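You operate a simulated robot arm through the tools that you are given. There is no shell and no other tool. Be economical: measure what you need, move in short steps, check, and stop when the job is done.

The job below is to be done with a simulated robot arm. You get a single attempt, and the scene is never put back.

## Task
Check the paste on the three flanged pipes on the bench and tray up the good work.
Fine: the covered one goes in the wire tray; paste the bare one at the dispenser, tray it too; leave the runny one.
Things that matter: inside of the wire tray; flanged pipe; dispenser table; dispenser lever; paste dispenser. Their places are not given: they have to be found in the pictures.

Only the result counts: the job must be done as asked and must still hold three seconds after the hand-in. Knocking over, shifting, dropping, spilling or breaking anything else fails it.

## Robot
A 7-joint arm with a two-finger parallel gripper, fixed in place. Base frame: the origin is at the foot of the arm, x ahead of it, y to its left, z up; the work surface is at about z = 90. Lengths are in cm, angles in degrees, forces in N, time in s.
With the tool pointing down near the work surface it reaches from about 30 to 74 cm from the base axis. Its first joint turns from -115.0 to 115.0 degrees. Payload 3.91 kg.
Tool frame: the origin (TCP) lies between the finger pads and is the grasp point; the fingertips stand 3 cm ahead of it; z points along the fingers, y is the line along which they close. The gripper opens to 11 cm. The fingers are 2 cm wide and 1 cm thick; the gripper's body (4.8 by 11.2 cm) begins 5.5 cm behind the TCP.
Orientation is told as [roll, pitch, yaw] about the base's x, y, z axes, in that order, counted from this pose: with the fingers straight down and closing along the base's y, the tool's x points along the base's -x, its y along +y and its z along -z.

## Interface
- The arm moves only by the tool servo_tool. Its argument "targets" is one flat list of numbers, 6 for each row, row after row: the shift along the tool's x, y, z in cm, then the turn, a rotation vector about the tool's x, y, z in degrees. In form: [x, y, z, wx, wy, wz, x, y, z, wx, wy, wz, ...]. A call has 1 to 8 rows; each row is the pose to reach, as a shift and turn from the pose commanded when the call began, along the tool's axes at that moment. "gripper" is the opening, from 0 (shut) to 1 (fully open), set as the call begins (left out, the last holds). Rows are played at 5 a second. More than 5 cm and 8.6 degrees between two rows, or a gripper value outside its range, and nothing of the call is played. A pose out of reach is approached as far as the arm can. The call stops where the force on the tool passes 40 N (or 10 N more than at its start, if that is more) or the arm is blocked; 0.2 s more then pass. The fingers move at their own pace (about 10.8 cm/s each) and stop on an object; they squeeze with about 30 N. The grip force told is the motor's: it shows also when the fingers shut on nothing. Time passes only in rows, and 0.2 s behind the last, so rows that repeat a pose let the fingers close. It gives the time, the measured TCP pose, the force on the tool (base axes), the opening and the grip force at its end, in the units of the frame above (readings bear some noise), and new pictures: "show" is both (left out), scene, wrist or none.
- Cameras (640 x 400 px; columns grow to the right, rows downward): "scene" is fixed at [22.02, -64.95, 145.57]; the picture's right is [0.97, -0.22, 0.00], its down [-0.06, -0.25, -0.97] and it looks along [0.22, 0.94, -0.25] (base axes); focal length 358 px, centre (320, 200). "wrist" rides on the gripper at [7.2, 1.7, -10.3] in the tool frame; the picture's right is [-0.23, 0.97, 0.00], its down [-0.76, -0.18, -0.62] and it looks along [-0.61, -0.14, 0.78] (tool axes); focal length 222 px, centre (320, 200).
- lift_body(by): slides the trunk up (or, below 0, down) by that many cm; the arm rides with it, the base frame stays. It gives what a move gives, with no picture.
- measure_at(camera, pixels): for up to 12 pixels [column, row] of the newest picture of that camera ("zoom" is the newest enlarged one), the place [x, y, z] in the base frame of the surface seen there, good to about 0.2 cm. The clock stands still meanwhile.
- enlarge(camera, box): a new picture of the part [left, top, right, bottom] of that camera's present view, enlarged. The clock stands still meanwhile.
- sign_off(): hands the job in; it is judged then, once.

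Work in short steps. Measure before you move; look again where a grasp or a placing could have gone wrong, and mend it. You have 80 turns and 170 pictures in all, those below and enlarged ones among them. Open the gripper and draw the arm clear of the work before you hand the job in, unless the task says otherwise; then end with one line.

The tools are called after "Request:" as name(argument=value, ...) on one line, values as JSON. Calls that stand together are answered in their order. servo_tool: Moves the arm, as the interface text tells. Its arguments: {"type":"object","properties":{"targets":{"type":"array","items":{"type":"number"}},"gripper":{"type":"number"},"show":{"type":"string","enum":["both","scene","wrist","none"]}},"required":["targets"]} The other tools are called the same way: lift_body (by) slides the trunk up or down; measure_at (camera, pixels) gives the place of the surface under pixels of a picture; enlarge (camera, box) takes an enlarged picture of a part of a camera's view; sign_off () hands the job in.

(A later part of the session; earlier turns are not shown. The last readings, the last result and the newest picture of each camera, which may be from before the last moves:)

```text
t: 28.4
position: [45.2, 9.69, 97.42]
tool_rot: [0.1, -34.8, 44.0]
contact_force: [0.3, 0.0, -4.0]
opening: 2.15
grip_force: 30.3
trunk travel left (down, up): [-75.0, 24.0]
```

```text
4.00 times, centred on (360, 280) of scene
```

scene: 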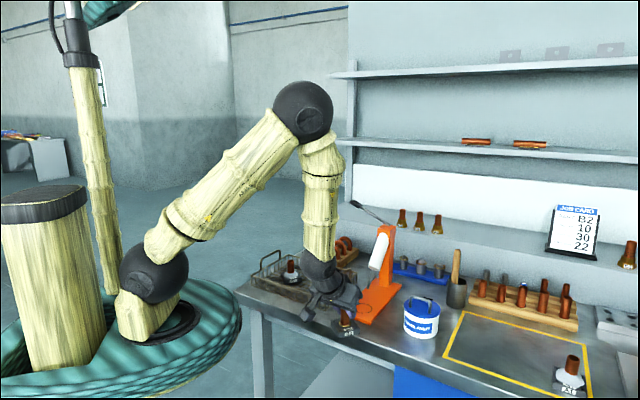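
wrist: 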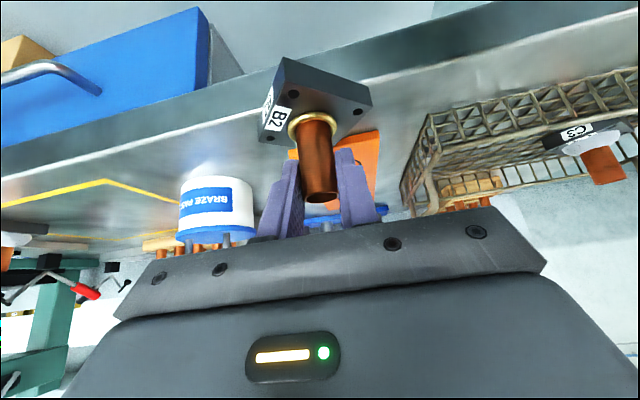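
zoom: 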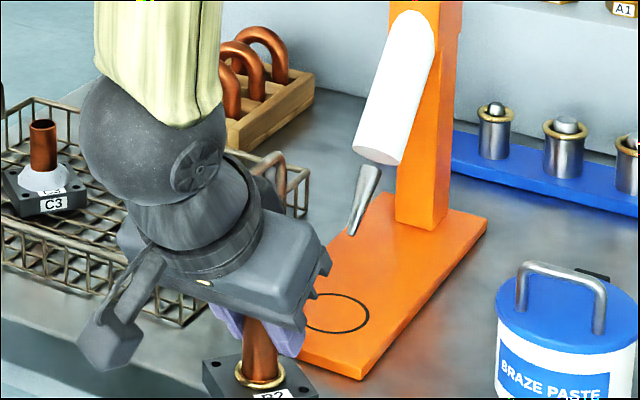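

I check the held part's position and height in the wrist view (ring at (313,122), flange corners) before sliding it in.

Request:
measure_at(camera="wrist", pixels=[[305, 192], [336, 192], [320, 202], [291, 125], [336, 122], [312, 113], [284, 58], [371, 92], [262, 135], [356, 107], [340, 140]])

Request:
measure_at(camera="zoom", pixels=[[205, 362], [318, 385], [283, 380], [238, 370], [340, 293], [337, 332], [305, 313], [370, 313], [351, 233], [353, 228], [359, 205]])

```text
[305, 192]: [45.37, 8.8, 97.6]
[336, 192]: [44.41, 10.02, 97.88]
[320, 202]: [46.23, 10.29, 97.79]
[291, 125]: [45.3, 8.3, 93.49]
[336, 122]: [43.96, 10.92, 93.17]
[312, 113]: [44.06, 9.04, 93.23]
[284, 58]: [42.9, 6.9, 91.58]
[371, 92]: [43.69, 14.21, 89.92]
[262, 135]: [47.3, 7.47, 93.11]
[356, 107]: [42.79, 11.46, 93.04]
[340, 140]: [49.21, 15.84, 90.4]
```

```text
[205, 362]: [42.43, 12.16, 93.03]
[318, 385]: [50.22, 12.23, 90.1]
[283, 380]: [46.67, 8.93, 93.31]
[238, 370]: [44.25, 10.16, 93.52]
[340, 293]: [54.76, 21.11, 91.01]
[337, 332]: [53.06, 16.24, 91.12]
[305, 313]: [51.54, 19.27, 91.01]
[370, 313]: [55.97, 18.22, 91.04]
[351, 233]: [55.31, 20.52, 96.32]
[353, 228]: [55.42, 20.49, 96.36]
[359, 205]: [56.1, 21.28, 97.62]
```

Axis is at ≈ (45.2,9.75), flange bottom ≈ 91.45; the plate is at 91.05 and the circle centre ≈ (53.6,18.75). I raise 0.4 cm and slide 8.5 cm forward with the 0.6 cm lateral correction, then look.

Request:
servo_tool(targets=[-0.23, 0.2, -0.33, 0, 0, 0, -2.69, 0.4, 1.39, 0, 0, 0, -5.15, 0.63, 3.12, 0, 0, 0, -7.19, 0.63, 4.55, 0, 0, 0])

Request:
enlarge(camera="scene", box=[310, 240, 410, 330])

```text
t: 29.4
position: [50.89, 16.28, 97.94]
tool_rot: [0.0, -34.9, 43.9]
contact_force: [0.4, -0.4, -4.3]
opening: 2.14
grip_force: 29.7
trunk travel left (down, up): [-75.0, 24.0]
```

scene: 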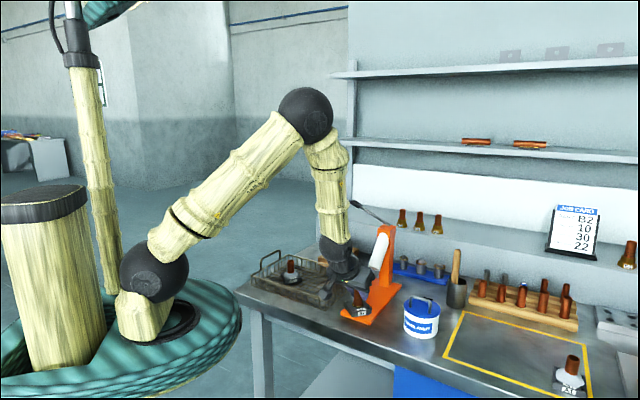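
wrist: 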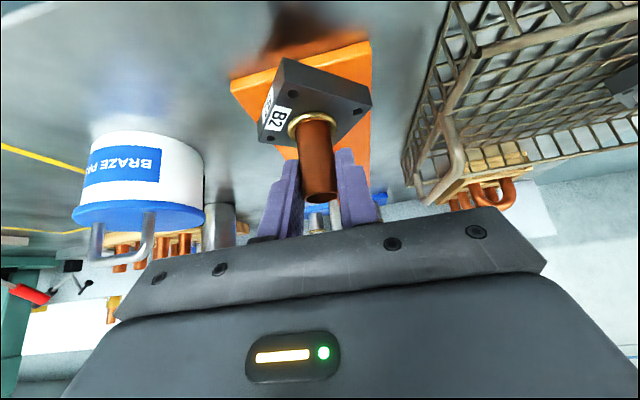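

```text
4.44 times, centred on (360, 285) of scene
```

zoom: 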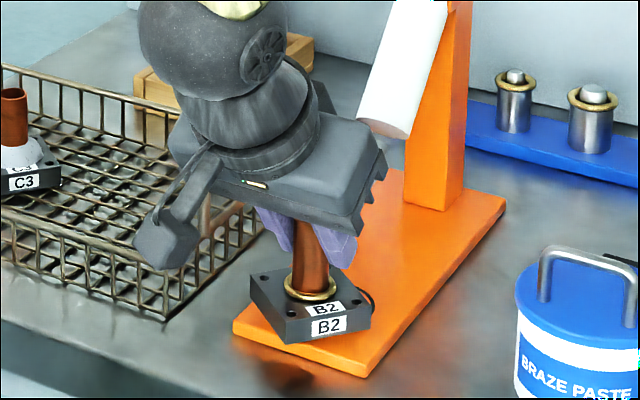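

No contact. I measure the flange's left and right top corners at (251,275) and (370,303) of the zoom to obtain its centre, and the ring.

Request:
measure_at(camera="zoom", pixels=[[252, 276], [369, 303], [286, 319], [286, 340], [286, 291], [336, 291], [311, 298], [297, 270], [326, 270], [311, 270]])

```text
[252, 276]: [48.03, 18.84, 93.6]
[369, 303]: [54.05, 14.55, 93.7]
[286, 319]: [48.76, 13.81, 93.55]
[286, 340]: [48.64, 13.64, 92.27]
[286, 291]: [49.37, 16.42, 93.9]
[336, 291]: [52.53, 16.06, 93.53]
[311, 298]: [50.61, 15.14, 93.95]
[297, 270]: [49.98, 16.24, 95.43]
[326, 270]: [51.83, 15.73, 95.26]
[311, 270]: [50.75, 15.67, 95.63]
```

Axis is now ≈ (51.07,16.7). It needs 3.2 cm forward and −0.27 lateral to the circle centre; the flange stays well under the nozzle tip. I move in and check before lowering.

Request:
servo_tool(targets=[-0.9, -0.15, 0.63, 0, 0, 0, -1.8, -0.27, 1.26, 0, 0, 0, -2.64, -0.27, 1.85, 0, 0, 0])

Request:
enlarge(camera="scene", box=[320, 240, 420, 330])

Request:
measure_at(camera="scene", pixels=[[361, 296], [355, 306]])

```text
t: 30.1
position: [53.4, 18.48, 97.89]
tool_rot: [0.1, -34.9, 44.0]
contact_force: [-0.4, -0.5, -4.1]
opening: 2.18
grip_force: 29.9
trunk travel left (down, up): [-75.0, 24.0]
```

scene: 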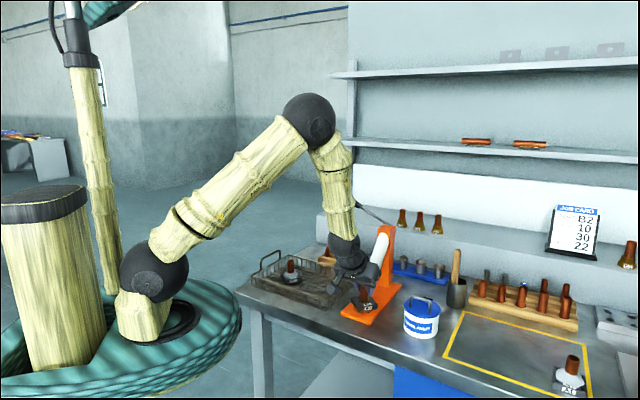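
wrist: 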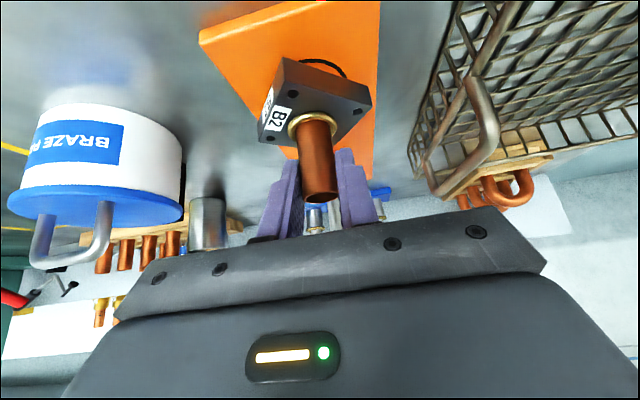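

```text
4.44 times, centred on (370, 285) of scene
```

zoom: 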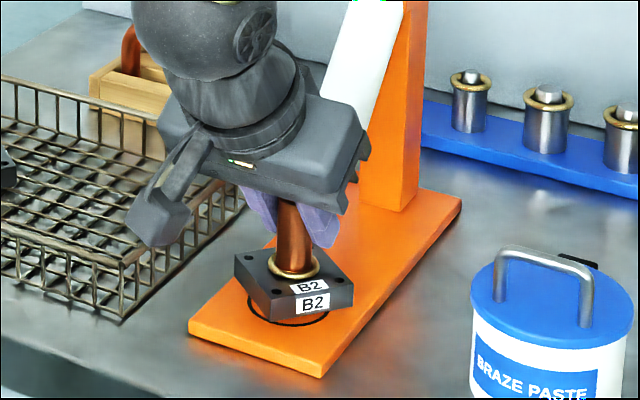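

```text
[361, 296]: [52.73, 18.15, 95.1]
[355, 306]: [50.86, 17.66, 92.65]
```

Position looks right over the circle. I verify with the flange's corners and lower in small steps watching force.

Request:
measure_at(camera="zoom", pixels=[[237, 257], [351, 284], [296, 250], [270, 300]])

Request:
servo_tool(targets=[0.17, 0, 0.25, 0, 0, 0, 0.34, 0, 0.49, 0, 0, 0], show="none")

Request:
servo_tool(targets=[0.06, 0, 0.08, 0, 0, 0, 0.11, 0, 0.16, 0, 0, 0], show="none")

```text
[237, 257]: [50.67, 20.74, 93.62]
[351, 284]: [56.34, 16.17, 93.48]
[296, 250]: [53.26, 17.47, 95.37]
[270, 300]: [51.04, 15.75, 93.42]
```

```text
t: 30.8
position: [53.4, 18.35, 97.36]
tool_rot: [0.0, -34.9, 43.9]
contact_force: [0.4, -0.4, -4.0]
opening: 2.15
grip_force: 30.0
trunk travel left (down, up): [-75.0, 24.0]
```

```text
t: 31.4
position: [53.29, 18.45, 97.18]
tool_rot: [0.0, -35.0, 44.0]
contact_force: [0.5, -0.2, -3.5]
opening: 2.16
grip_force: 30.1
trunk travel left (down, up): [-75.0, 24.0]
```

Centre is ≈ (53.5,18.5), on the circle. No contact yet at z 97.2; I continue in 0.2 cm steps.

Request:
servo_tool(targets=[0.06, 0, 0.08, 0, 0, 0, 0.11, 0, 0.16, 0, 0, 0], show="none")

Request:
servo_tool(targets=[0.06, 0, 0.08, 0, 0, 0, 0.11, 0, 0.16, 0, 0, 0], show="none")

```text
t: 31.9
position: [53.52, 18.4, 96.98]
tool_rot: [-0.1, -35.1, 44.0]
contact_force: [-0.6, 0.0, 1.6]
opening: 2.17
grip_force: 30.2
trunk travel left (down, up): [-75.0, 24.0]
```

```text
t: 32.5
position: [53.46, 18.34, 96.98]
tool_rot: [-0.1, -35.5, 43.9]
contact_force: [2.3, -2.0, 20.1]
opening: 2.17
grip_force: 29.9
trunk travel left (down, up): [-75.0, 24.0]
```

Contact made (20 N). I back off 0.2 cm, open, and retreat along the tool axis away from the nozzle.

Request:
servo_tool(targets=[-0.11, 0, -0.16, 0, 0, 0, -0.11, 0, -0.16, 0, 0, 0], show="none")

Request:
servo_tool(targets=[0, 0, 0, 0, 0, 0, 0, 0, 0, 0, 0, 0, 0, 0, -2.5, 0, 0, 0, 0, 0, -6, 0, 0, 0, 0, 0, -10, 0, 0, 0, 0, 0, -14, 0, 0, 0], gripper=0.45)

Request:
enlarge(camera="scene", box=[320, 220, 420, 330])

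```text
t: 33.1
position: [53.47, 18.5, 97.02]
tool_rot: [-0.2, -35.1, 43.9]
contact_force: [5.5, -1.5, 18.3]
opening: 2.16
grip_force: 29.8
trunk travel left (down, up): [-75.0, 24.0]
```

```text
t: 34.5
position: [47.29, 12.57, 108.37]
tool_rot: [-0.1, -35.1, 44.1]
contact_force: [-0.3, -0.6, 0.1]
opening: 4.97
grip_force: 0.1
trunk travel left (down, up): [-75.0, 24.0]
```

scene: 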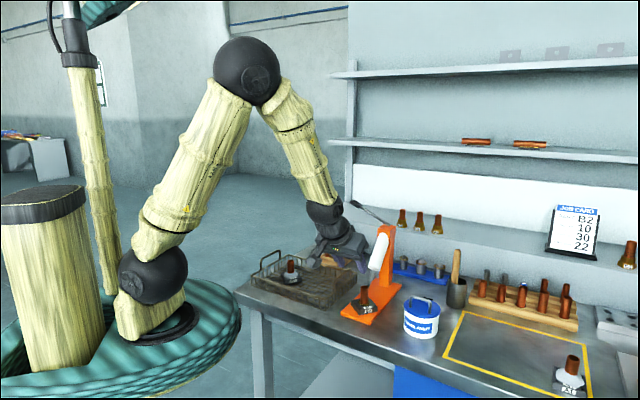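
wrist: 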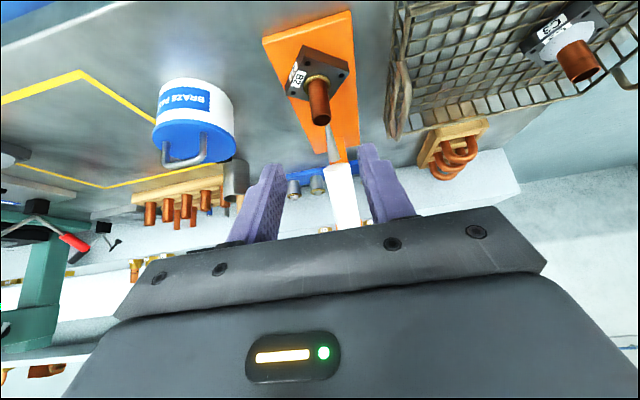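

```text
3.64 times, centred on (370, 275) of scene
```

zoom: 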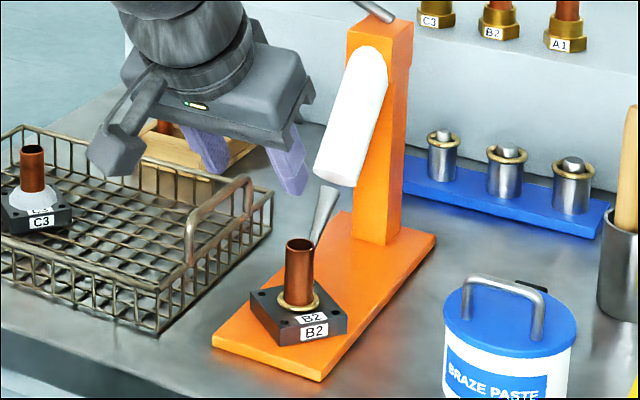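

B2 stands on the circle by the nozzle. Now the lever: I zoom in and measure the handle pad, rod and the ledge/shelf near it.

Request:
enlarge(camera="scene", box=[320, 130, 420, 250])

Request:
measure_at(camera="scene", pixels=[[353, 203], [357, 204], [361, 208], [366, 209], [375, 216], [384, 222], [355, 74], [355, 143], [330, 215], [400, 205], [352, 160]])

```text
3.33 times, centred on (370, 190) of scene
```

zoom: 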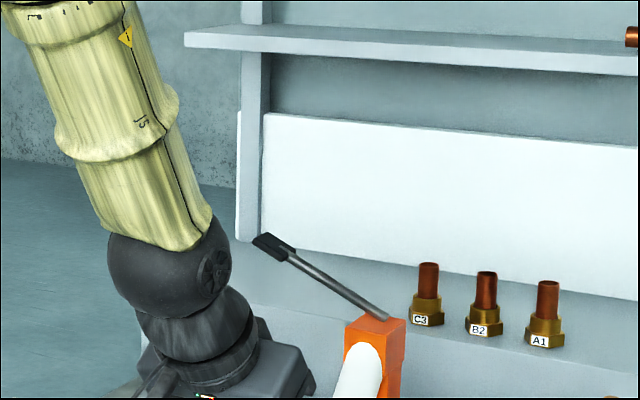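

```text
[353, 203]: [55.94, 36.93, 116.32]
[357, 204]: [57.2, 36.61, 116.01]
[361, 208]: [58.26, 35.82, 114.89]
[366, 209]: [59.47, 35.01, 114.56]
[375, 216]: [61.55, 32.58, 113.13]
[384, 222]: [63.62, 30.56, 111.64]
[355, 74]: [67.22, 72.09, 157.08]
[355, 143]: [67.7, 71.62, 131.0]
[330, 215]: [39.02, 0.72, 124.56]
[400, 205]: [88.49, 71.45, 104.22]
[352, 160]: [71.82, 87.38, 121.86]
```

The pad top is ≈ (56.8,36.6,116.2) with free room around. I close the gripper, rise and straighten the tool, then move over the pad at z 125.

Request:
servo_tool(targets=[-1.9, 0, -2.72, 0, 7, 0, -3.8, 0, -5.44, 0, 14, 0, -5.7, 0, -8.16, 0, 21, 0, -7.6, 0, -10.9, 0, 28, 0, -9.53, 0, -13.6, 0, 35, 0], gripper=0, show="none")

Request:
servo_tool(targets=[-3.9, 1.78, 0, 0, 0, 0, -7.8, 3.55, 0, 0, 0, 0, -11.7, 5.3, 0, 0, 0, 0, -15.6, 7.1, 0, 0, 0, 0, -19.6, 8.9, 0, 0, 0, 0, -23.5, 10.65, 0, 0, 0, 0])

Request:
enlarge(camera="scene", box=[320, 130, 420, 250])

```text
t: 35.8
position: [47.68, 12.72, 125.26]
tool_rot: [0.0, 0.1, 44.0]
contact_force: [0.2, 0.4, -0.2]
opening: 0.0
grip_force: 30.3
trunk travel left (down, up): [-75.0, 24.0]
```

```text
t: 37.1
position: [57.01, 36.79, 124.64]
tool_rot: [-0.1, 0.2, 44.0]
contact_force: [-0.1, -0.3, 0.2]
opening: 0.0
grip_force: 30.1
trunk travel left (down, up): [-75.0, 24.0]
```

scene: 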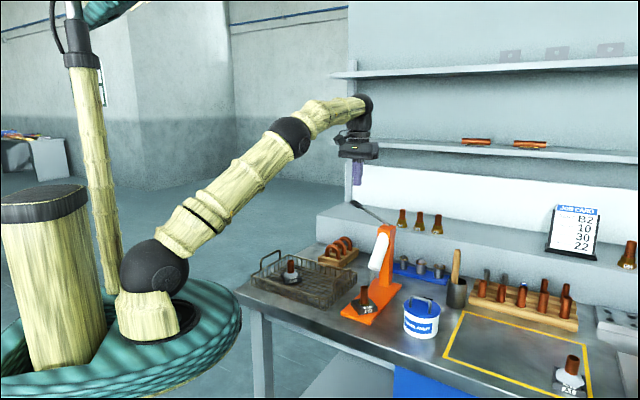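
wrist: 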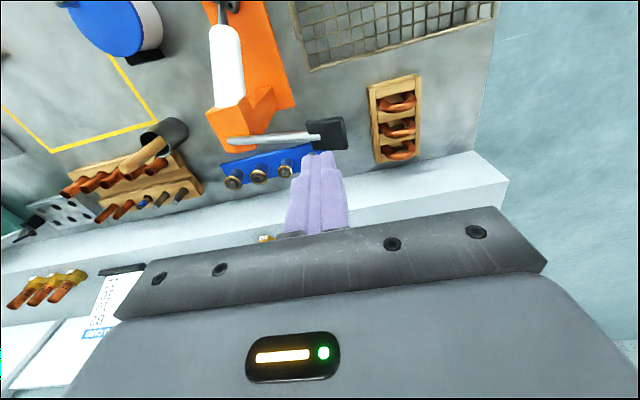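

```text
3.33 times, centred on (370, 190) of scene
```

zoom: 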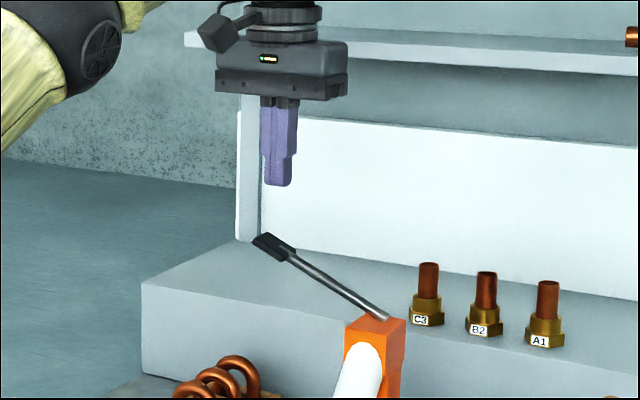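

I measure the pad corners in the wrist view (pad spans columns 307–347, rows 117–150) for exact centring.

Request:
measure_at(camera="wrist", pixels=[[309, 123], [341, 119], [346, 146], [313, 150], [328, 134], [318, 138], [300, 138], [240, 140], [260, 100]])

```text
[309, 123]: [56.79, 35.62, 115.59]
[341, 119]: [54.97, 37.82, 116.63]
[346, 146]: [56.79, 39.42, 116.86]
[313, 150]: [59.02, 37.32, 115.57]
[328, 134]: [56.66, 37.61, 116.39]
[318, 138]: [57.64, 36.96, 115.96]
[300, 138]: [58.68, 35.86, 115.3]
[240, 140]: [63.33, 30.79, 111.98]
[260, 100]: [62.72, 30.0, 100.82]
```

Pad centre ≈ (56.9,37.5,116.2). I shift over it and descend to just above (TCP z ≈ 120.2).

Request:
servo_tool(targets=[-0.41, 0.57, 1.5, 0, 0, 0, -0.41, 0.57, 3, 0, 0, 0, -0.41, 0.57, 4.2, 0, 0, 0], show="none")

Request:
servo_tool(targets=[0, 0, 0.2, 0, 0, 0, 0, 0, 0.4, 0, 0, 0], show="wrist")

Request:
enlarge(camera="scene", box=[320, 150, 400, 240])

```text
t: 38.0
position: [57.07, 37.52, 120.75]
tool_rot: [0.0, 0.2, 43.9]
contact_force: [0.0, 0.5, 0.0]
opening: 0.0
grip_force: 30.2
trunk travel left (down, up): [-75.0, 24.0]
```

```text
t: 38.5
position: [56.96, 37.51, 120.63]
tool_rot: [0.0, 0.0, 43.9]
contact_force: [-0.1, -0.2, -0.3]
opening: 0.05
grip_force: 30.1
trunk travel left (down, up): [-75.0, 24.0]
```

wrist: 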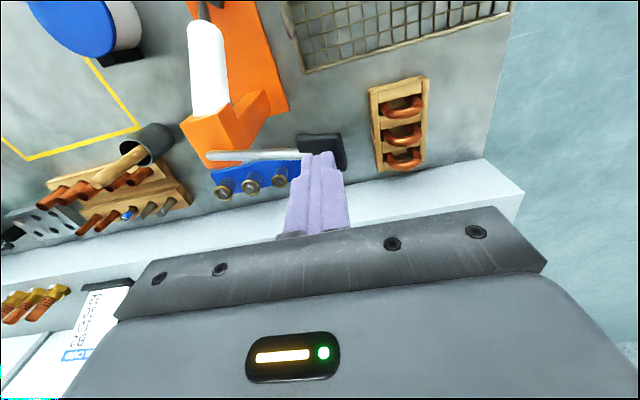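

```text
4.44 times, centred on (360, 195) of scene
```

zoom: 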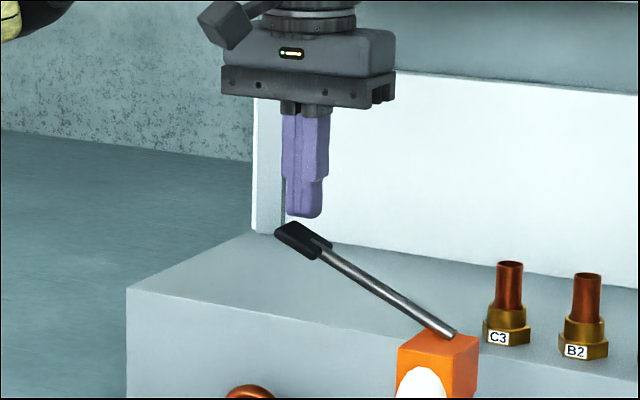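

The tip is about 1 cm above the pad. I go down in small steps, watching for the first contact force.

Request:
servo_tool(targets=[0, 0, 0.2, 0, 0, 0, 0, 0, 0.4, 0, 0, 0], show="none")

Request:
servo_tool(targets=[0, 0, 0.1, 0, 0, 0, 0, 0, 0.2, 0, 0, 0], show="none")

Request:
servo_tool(targets=[0, 0, 0.1, 0, 0, 0, 0, 0, 0.2, 0, 0, 0], show="scene")

Request:
enlarge(camera="scene", box=[330, 170, 390, 230])

```text
t: 39.1
position: [57.09, 37.4, 119.87]
tool_rot: [0.0, 0.0, 44.0]
contact_force: [0.4, -0.1, -0.6]
opening: 0.0
grip_force: 30.0
trunk travel left (down, up): [-75.0, 24.0]
```

```text
t: 39.8
position: [56.96, 37.43, 119.79]
tool_rot: [-0.1, 0.0, 44.0]
contact_force: [-0.2, 0.1, -0.3]
opening: 0.01
grip_force: 30.0
trunk travel left (down, up): [-75.0, 24.0]
```

```text
t: 40.4
position: [57.0, 37.55, 119.61]
tool_rot: [0.0, 0.0, 44.0]
contact_force: [-0.1, 0.2, 0.4]
opening: 0.01
grip_force: 29.9
trunk travel left (down, up): [-75.0, 24.0]
```

scene: 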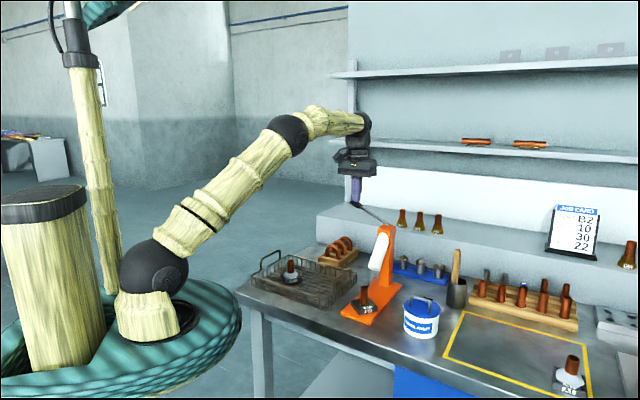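

```text
6.67 times, centred on (360, 200) of scene
```

zoom: 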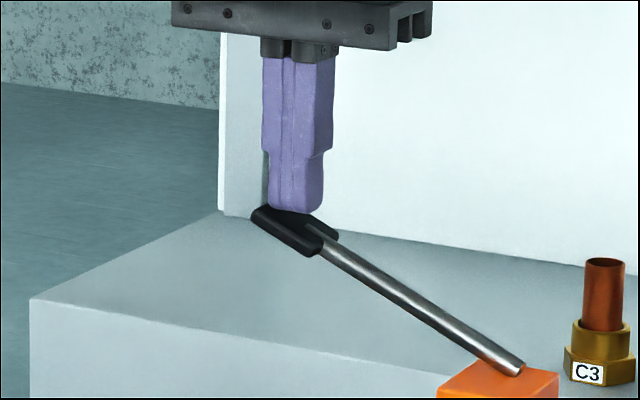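

The tip is almost on the pad, force still ~0. Two more tiny steps to find contact.

Request:
servo_tool(targets=[0, 0, 0.1, 0, 0, 0], show="none")

Request:
servo_tool(targets=[0, 0, 0.1, 0, 0, 0], show="none")

Request:
servo_tool(targets=[0, 0, 0.1, 0, 0, 0], show="none")

```text
t: 40.8
position: [56.98, 37.55, 119.52]
tool_rot: [0.0, 0.0, 43.9]
contact_force: [0.2, 0.1, -0.1]
opening: 0.0
grip_force: 30.1
trunk travel left (down, up): [-75.0, 24.0]
```

```text
t: 41.1
position: [56.9, 37.45, 119.44]
tool_rot: [-0.1, 0.0, 43.8]
contact_force: [-0.7, -0.6, 1.3]
opening: 0.0
grip_force: 29.9
trunk travel left (down, up): [-75.0, 24.0]
```

```text
t: 41.5
position: [57.02, 37.53, 119.38]
tool_rot: [0.0, 0.0, 43.8]
contact_force: [0.4, 0.0, 1.1]
opening: 0.0
grip_force: 30.1
trunk travel left (down, up): [-75.0, 24.0]
```

Slight force (~1.2 N) hints at contact at about z 119.45. One more 0.2 cm step with a close picture of lever and nozzle.

Request:
servo_tool(targets=[0, 0, 0.1, 0, 0, 0, 0, 0, 0.2, 0, 0, 0], show="scene")

Request:
enlarge(camera="scene", box=[330, 170, 390, 230])

Request:
measure_at(camera="zoom", pixels=[[258, 215], [330, 240], [300, 240], [400, 300], [500, 362], [295, 205]])

Request:
enlarge(camera="scene", box=[340, 265, 390, 320])

```text
t: 42.1
position: [56.95, 37.45, 119.18]
tool_rot: [0.0, 0.0, 43.8]
contact_force: [0.3, -0.4, 0.9]
opening: 0.0
grip_force: 30.1
trunk travel left (down, up): [-75.0, 24.0]
```

scene: 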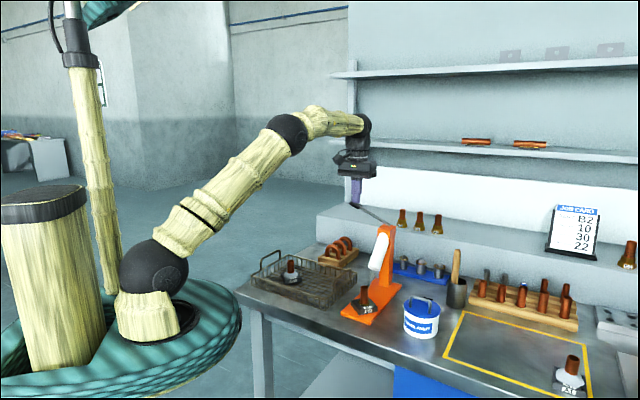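

```text
6.67 times, centred on (360, 200) of scene
```

zoom: 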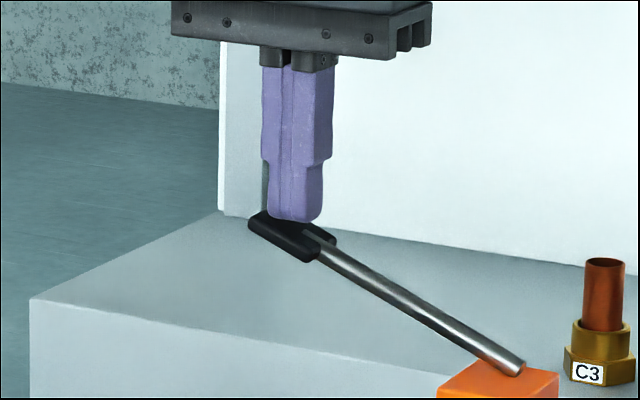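

```text
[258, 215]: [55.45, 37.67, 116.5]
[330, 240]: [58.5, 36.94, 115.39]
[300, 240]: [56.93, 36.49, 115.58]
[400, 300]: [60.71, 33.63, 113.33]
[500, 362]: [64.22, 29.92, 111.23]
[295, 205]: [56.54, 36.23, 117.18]
```

```text
7.27 times, centred on (365, 292) of scene
```

zoom: 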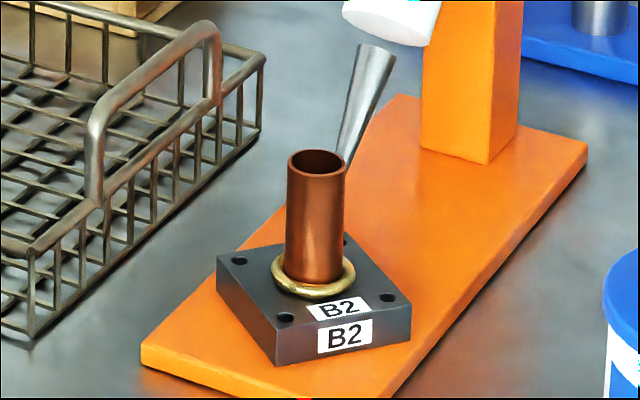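

The lever has yielded about 0.4 cm from contact at z ≈ 119.55, nothing dispensed yet. I press on to a total of 1 cm (z ≈ 118.55), hold briefly and look at the part.

Request:
servo_tool(targets=[0, 0, 0.2, 0, 0, 0, 0, 0, 0.4, 0, 0, 0, 0, 0, 0.6, 0, 0, 0, 0, 0, 0.6, 0, 0, 0], show="scene")

Request:
enlarge(camera="scene", box=[340, 265, 390, 320])

Request:
enlarge(camera="scene", box=[330, 170, 390, 230])

```text
t: 43.1
position: [57.01, 37.48, 118.55]
tool_rot: [0.1, 0.1, 43.9]
contact_force: [0.1, 0.3, 0.6]
opening: 0.01
grip_force: 29.8
trunk travel left (down, up): [-75.0, 24.0]
```

scene: 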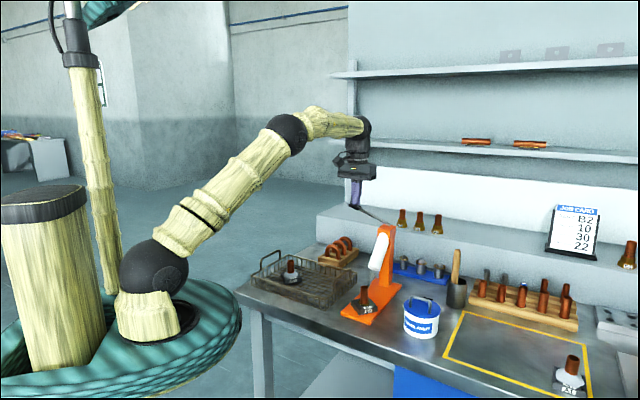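

```text
7.27 times, centred on (365, 292) of scene
```

zoom: 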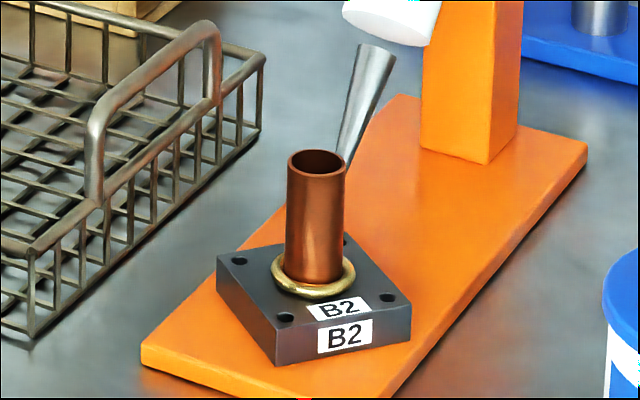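

```text
6.67 times, centred on (360, 200) of scene
```

zoom: 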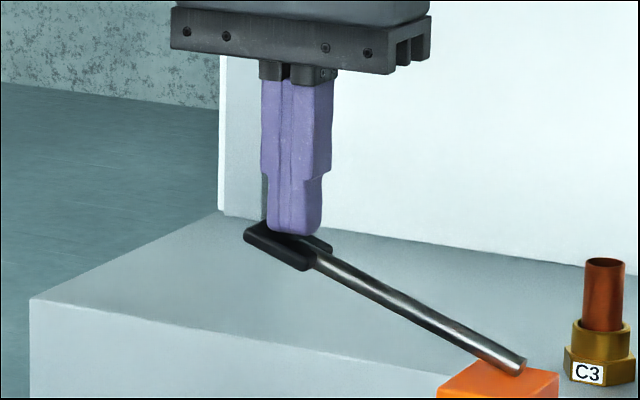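

Pad has dropped ≈ 0.93 cm by the pictures; no paste shown yet. I press 0.1 cm more, holding a little, and look.

Request:
servo_tool(targets=[0, 0, 0.1, 0, 0, 0, 0, 0, 0.1, 0, 0, 0, 0, 0, 0.1, 0, 0, 0, 0, 0, 0.1, 0, 0, 0, 0, 0, 0.1, 0, 0, 0], show="scene")

Request:
enlarge(camera="scene", box=[340, 265, 390, 320])

```text
t: 44.4
position: [56.92, 37.37, 118.54]
tool_rot: [0.0, 0.0, 43.9]
contact_force: [-0.9, 0.2, 1.5]
opening: 0.0
grip_force: 30.0
trunk travel left (down, up): [-75.0, 24.0]
```

scene: 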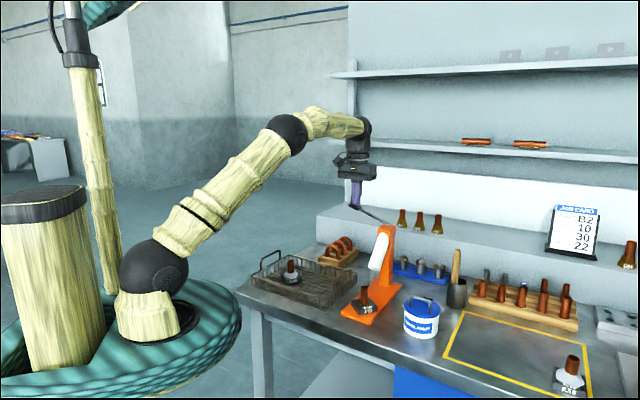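

```text
7.27 times, centred on (365, 292) of scene
```

zoom: 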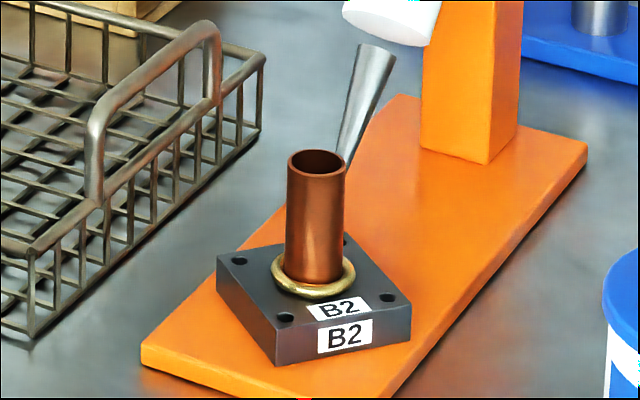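

Still bare with the lever at about 1.0 cm, as the card asks. The dose may come on release, so I let the lever up and look.

Request:
servo_tool(targets=[0, 0, -0.5, 0, 0, 0, 0, 0, -1, 0, 0, 0, 0, 0, -2, 0, 0, 0, 0, 0, -3, 0, 0, 0, 0, 0, -3, 0, 0, 0], show="scene")

Request:
enlarge(camera="scene", box=[340, 265, 390, 320])

Request:
enlarge(camera="scene", box=[330, 170, 390, 230])

```text
t: 45.5
position: [57.03, 37.48, 121.39]
tool_rot: [-0.1, 0.0, 44.0]
contact_force: [-0.9, -0.5, -0.9]
opening: 0.0
grip_force: 30.3
trunk travel left (down, up): [-75.0, 24.0]
```

scene: 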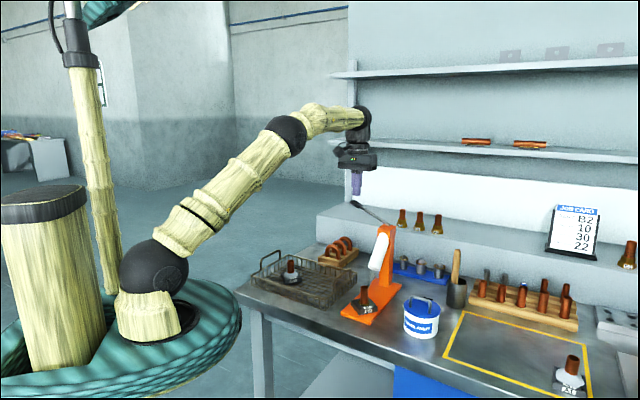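

```text
7.27 times, centred on (365, 292) of scene
```

zoom: 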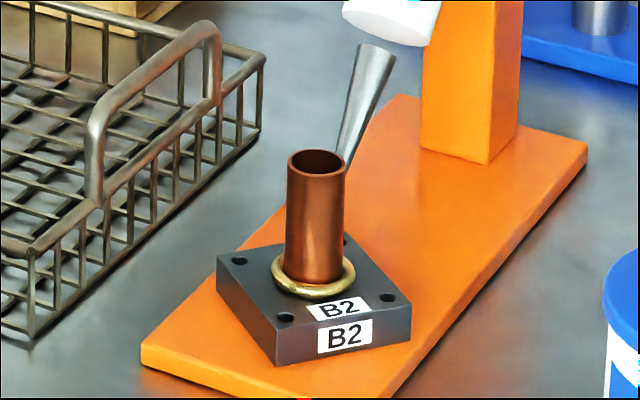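

```text
6.67 times, centred on (360, 200) of scene
```

zoom: 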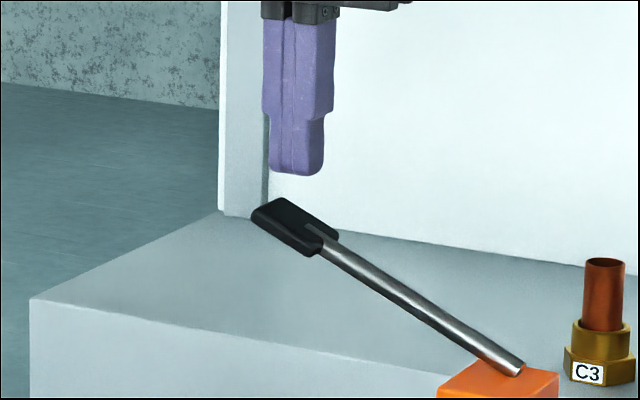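

The lever sprang back and B2 is still bare, so that stroke was below the dose point. I press again deeper in small increments, checking after each: first to z ≈ 118.2.

Request:
servo_tool(targets=[0, 0, 1, 0, 0, 0, 0, 0, 2, 0, 0, 0, 0, 0, 2.7, 0, 0, 0, 0, 0, 3.2, 0, 0, 0], show="scene")

Request:
enlarge(camera="scene", box=[340, 265, 390, 320])

```text
t: 46.5
position: [57.17, 37.57, 118.14]
tool_rot: [0.0, 0.1, 43.9]
contact_force: [0.4, -0.3, 0.8]
opening: 0.0
grip_force: 30.3
trunk travel left (down, up): [-75.0, 24.0]
```

scene: 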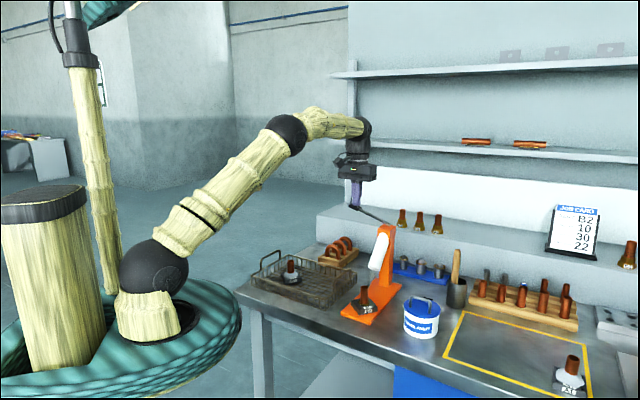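

```text
7.27 times, centred on (365, 292) of scene
```

zoom: 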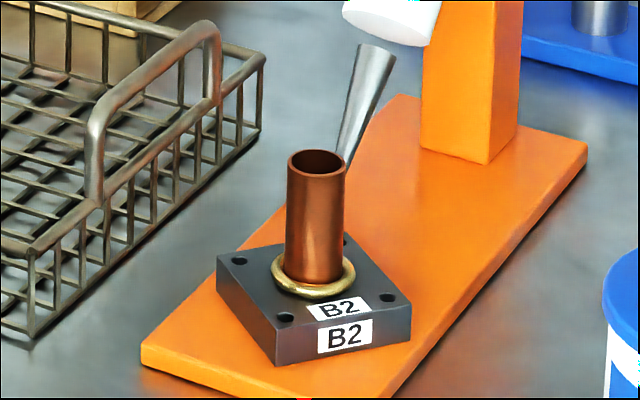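

Still bare at ≈ 1.4 cm. I press 0.4 cm more and look.

Request:
servo_tool(targets=[0, 0, 0.2, 0, 0, 0, 0, 0, 0.4, 0, 0, 0], show="scene")

Request:
enlarge(camera="scene", box=[340, 265, 390, 320])

```text
t: 47.1
position: [57.07, 37.6, 117.74]
tool_rot: [0.0, 0.1, 43.9]
contact_force: [-0.3, -0.5, 1.1]
opening: 0.0
grip_force: 30.1
trunk travel left (down, up): [-75.0, 24.0]
```

scene: 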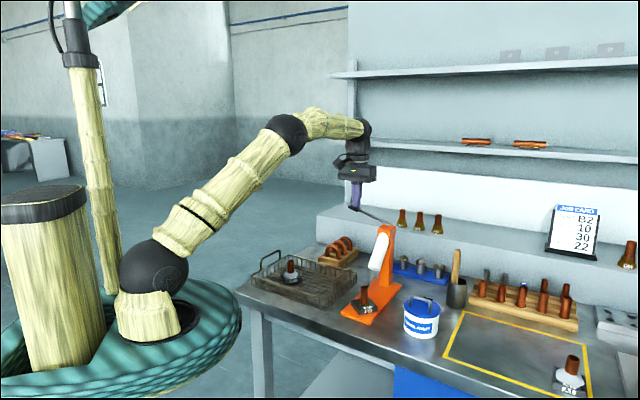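

```text
7.27 times, centred on (365, 292) of scene
```

zoom: 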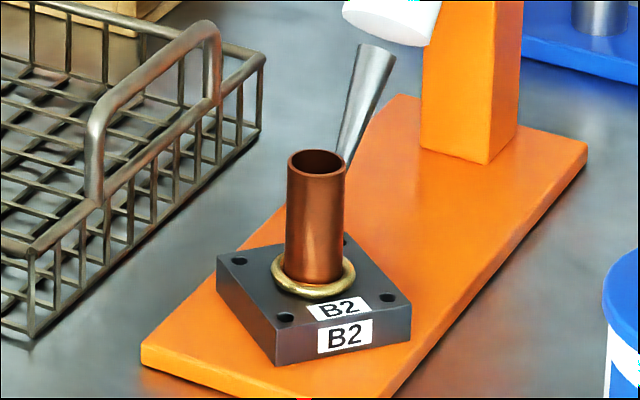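

Still bare at ≈ 1.8 cm; force stays about 1 N, so the lever is in free travel. I press 0.5 cm more and look at part and lever.

Request:
servo_tool(targets=[0, 0, 0.25, 0, 0, 0, 0, 0, 0.5, 0, 0, 0], show="scene")

Request:
enlarge(camera="scene", box=[330, 180, 430, 320])

```text
t: 47.8
position: [57.05, 37.58, 117.38]
tool_rot: [0.0, 0.0, 43.9]
contact_force: [-0.1, -1.3, 0.6]
opening: 0.0
grip_force: 29.7
trunk travel left (down, up): [-75.0, 24.0]
```

scene: 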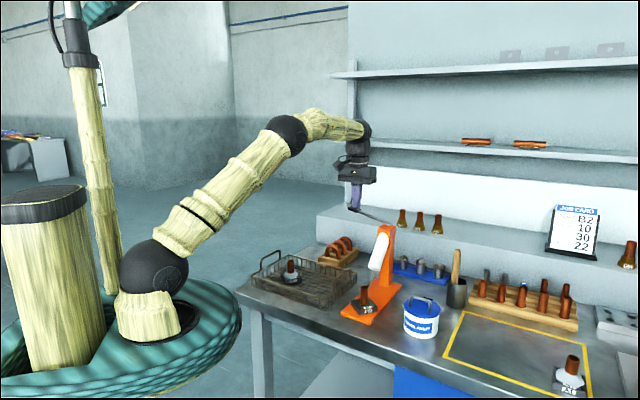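

```text
2.86 times, centred on (380, 250) of scene
```

zoom: 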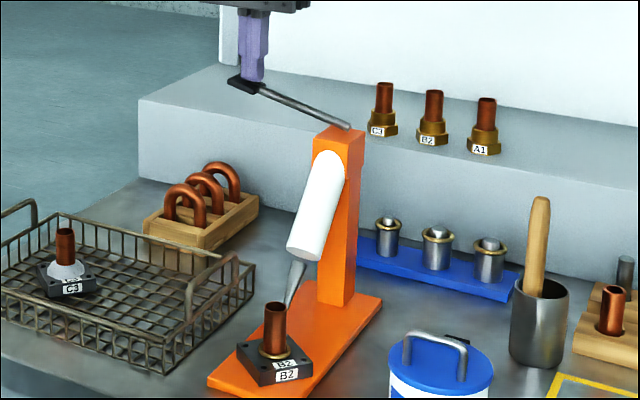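

No paste yet at ≈ 2.2 cm; the lever still slopes upward. I continue in 0.4 cm steps using just the zoom.

Request:
servo_tool(targets=[0, 0, 0.2, 0, 0, 0, 0, 0, 0.4, 0, 0, 0], show="none")

Request:
enlarge(camera="scene", box=[330, 190, 430, 320])

```text
t: 48.4
position: [57.13, 37.62, 116.92]
tool_rot: [0.1, -0.1, 44.0]
contact_force: [-0.5, 1.8, 1.6]
opening: 0.0
grip_force: 30.7
trunk travel left (down, up): [-75.0, 24.0]
```

```text
3.08 times, centred on (380, 255) of scene
```

zoom: 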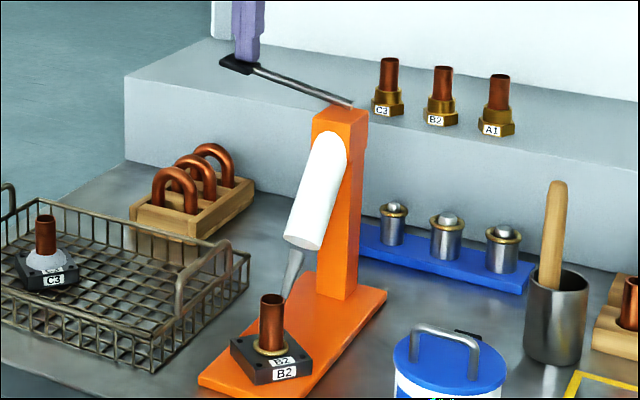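

Still bare at ≈ 2.6 cm. Another 0.4 cm.

Request:
servo_tool(targets=[0, 0, 0.2, 0, 0, 0, 0, 0, 0.4, 0, 0, 0], show="none")

Request:
enlarge(camera="scene", box=[330, 190, 430, 320])

```text
t: 49.0
position: [57.12, 37.55, 116.41]
tool_rot: [0.0, -0.1, 43.9]
contact_force: [0.3, 0.8, 1.0]
opening: 0.0
grip_force: 30.4
trunk travel left (down, up): [-75.0, 24.0]
```

```text
3.08 times, centred on (380, 255) of scene
```

zoom: 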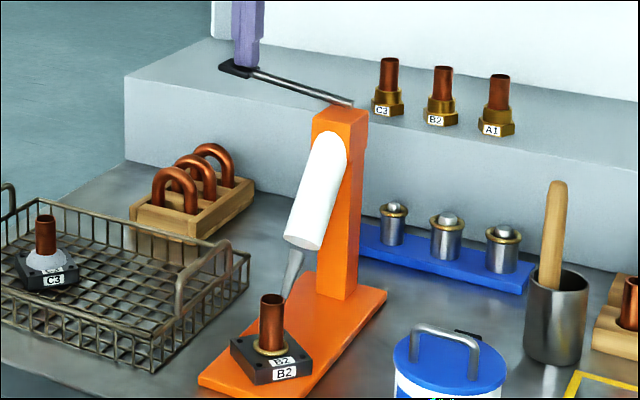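

Still free travel at ≈ 3.1 cm. Continue 0.4 cm at a time.

Request:
servo_tool(targets=[0, 0, 0.2, 0, 0, 0, 0, 0, 0.4, 0, 0, 0], show="none")

Request:
enlarge(camera="scene", box=[330, 190, 430, 320])

```text
t: 49.5
position: [57.03, 37.61, 116.18]
tool_rot: [0.0, 0.0, 43.9]
contact_force: [0.5, 0.7, 1.4]
opening: 0.0
grip_force: 29.7
trunk travel left (down, up): [-75.0, 24.0]
```

```text
3.08 times, centred on (380, 255) of scene
```

zoom: 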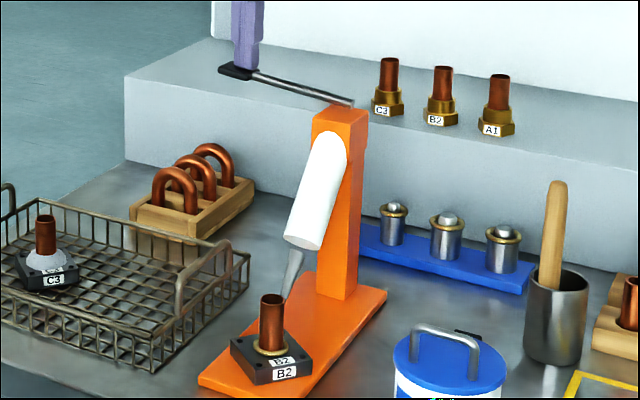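

Nothing yet at ≈ 3.4 cm. Another 0.5 cm.

Request:
servo_tool(targets=[0, 0, 0.25, 0, 0, 0, 0, 0, 0.5, 0, 0, 0], show="none")

Request:
enlarge(camera="scene", box=[330, 190, 430, 320])

```text
t: 50.1
position: [57.09, 37.55, 115.61]
tool_rot: [-0.1, 0.0, 44.1]
contact_force: [-1.1, 1.6, 0.7]
opening: 0.0
grip_force: 30.0
trunk travel left (down, up): [-75.0, 24.0]
```

```text
3.08 times, centred on (380, 255) of scene
```

zoom: 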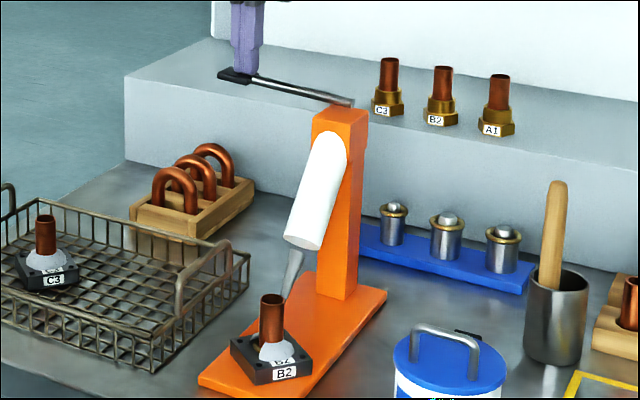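

White paste has appeared around B2's joint. I release the lever at once, straight up.

Request:
servo_tool(targets=[0, 0, -3, 0, 0, 0, 0, 0, -6, 0, 0, 0, 0, 0, -9.5, 0, 0, 0], show="scene")

Request:
enlarge(camera="scene", box=[340, 265, 390, 320])

```text
t: 51.0
position: [57.01, 37.35, 125.07]
tool_rot: [0.0, 0.0, 43.9]
contact_force: [-0.5, -0.1, -0.6]
opening: 0.0
grip_force: 30.1
trunk travel left (down, up): [-75.0, 24.0]
```

scene: 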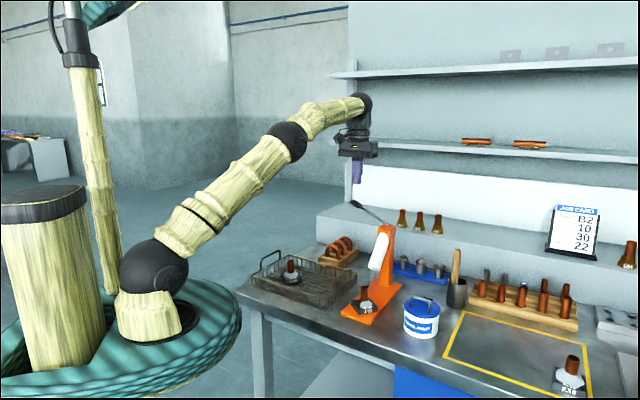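

```text
7.27 times, centred on (365, 292) of scene
```

zoom: 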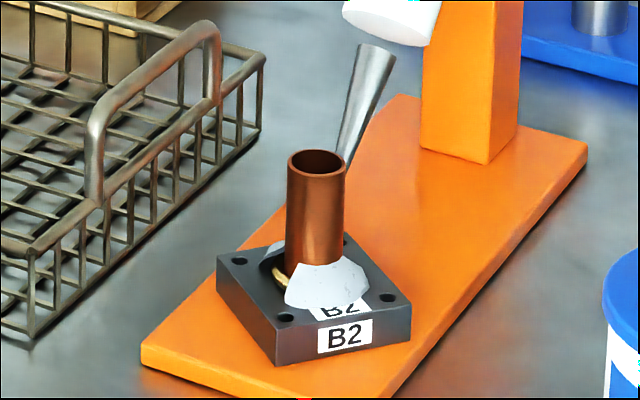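

The collar is only partial: a gap on the left shows the brass ring at (278,278). I press again to the same depth for one short step and inspect while the clock stands still.

Request:
servo_tool(targets=[0, 0, 3, 0, 0, 0, 0, 0, 6, 0, 0, 0, 0, 0, 8.6, 0, 0, 0, 0, 0, 9.5, 0, 0, 0], show="none")

Request:
enlarge(camera="scene", box=[340, 265, 390, 320])

```text
t: 52.0
position: [57.06, 37.66, 115.77]
tool_rot: [0.0, -0.1, 44.0]
contact_force: [-1.0, 1.0, 1.9]
opening: 0.01
grip_force: 29.6
trunk travel left (down, up): [-75.0, 24.0]
```

```text
7.27 times, centred on (365, 292) of scene
```

zoom: 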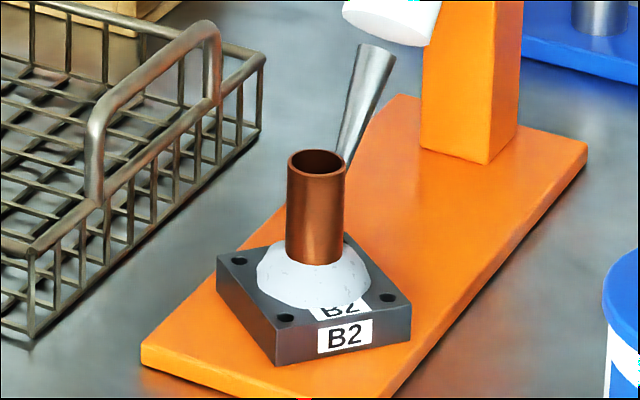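

The collar is now complete all round, like C3's. I release immediately and check.

Request:
servo_tool(targets=[0, 0, -4.8, 0, 0, 0, 0, 0, -9.5, 0, 0, 0], show="none")

Request:
enlarge(camera="scene", box=[340, 265, 390, 320])

Request:
enlarge(camera="scene", box=[330, 190, 430, 320])

```text
t: 52.5
position: [57.08, 37.64, 125.32]
tool_rot: [-0.1, 0.2, 44.0]
contact_force: [0.7, 0.3, 0.4]
opening: 0.0
grip_force: 29.9
trunk travel left (down, up): [-75.0, 24.0]
```

```text
7.27 times, centred on (365, 292) of scene
```

zoom: 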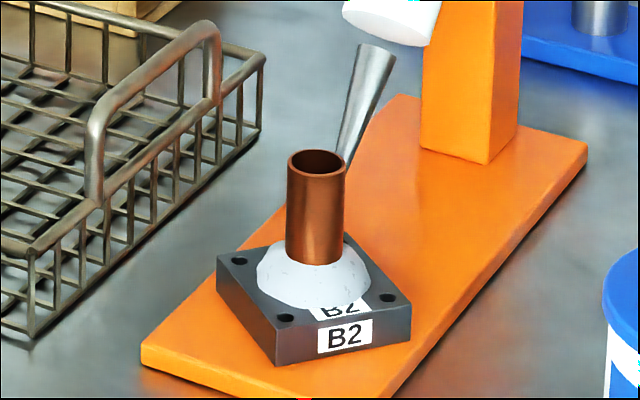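

```text
3.08 times, centred on (380, 255) of scene
```

zoom: 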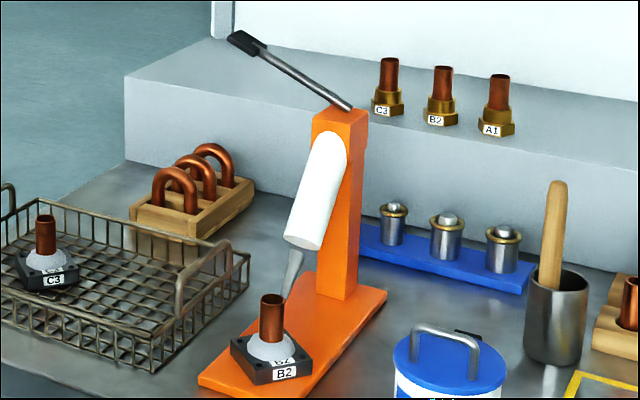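

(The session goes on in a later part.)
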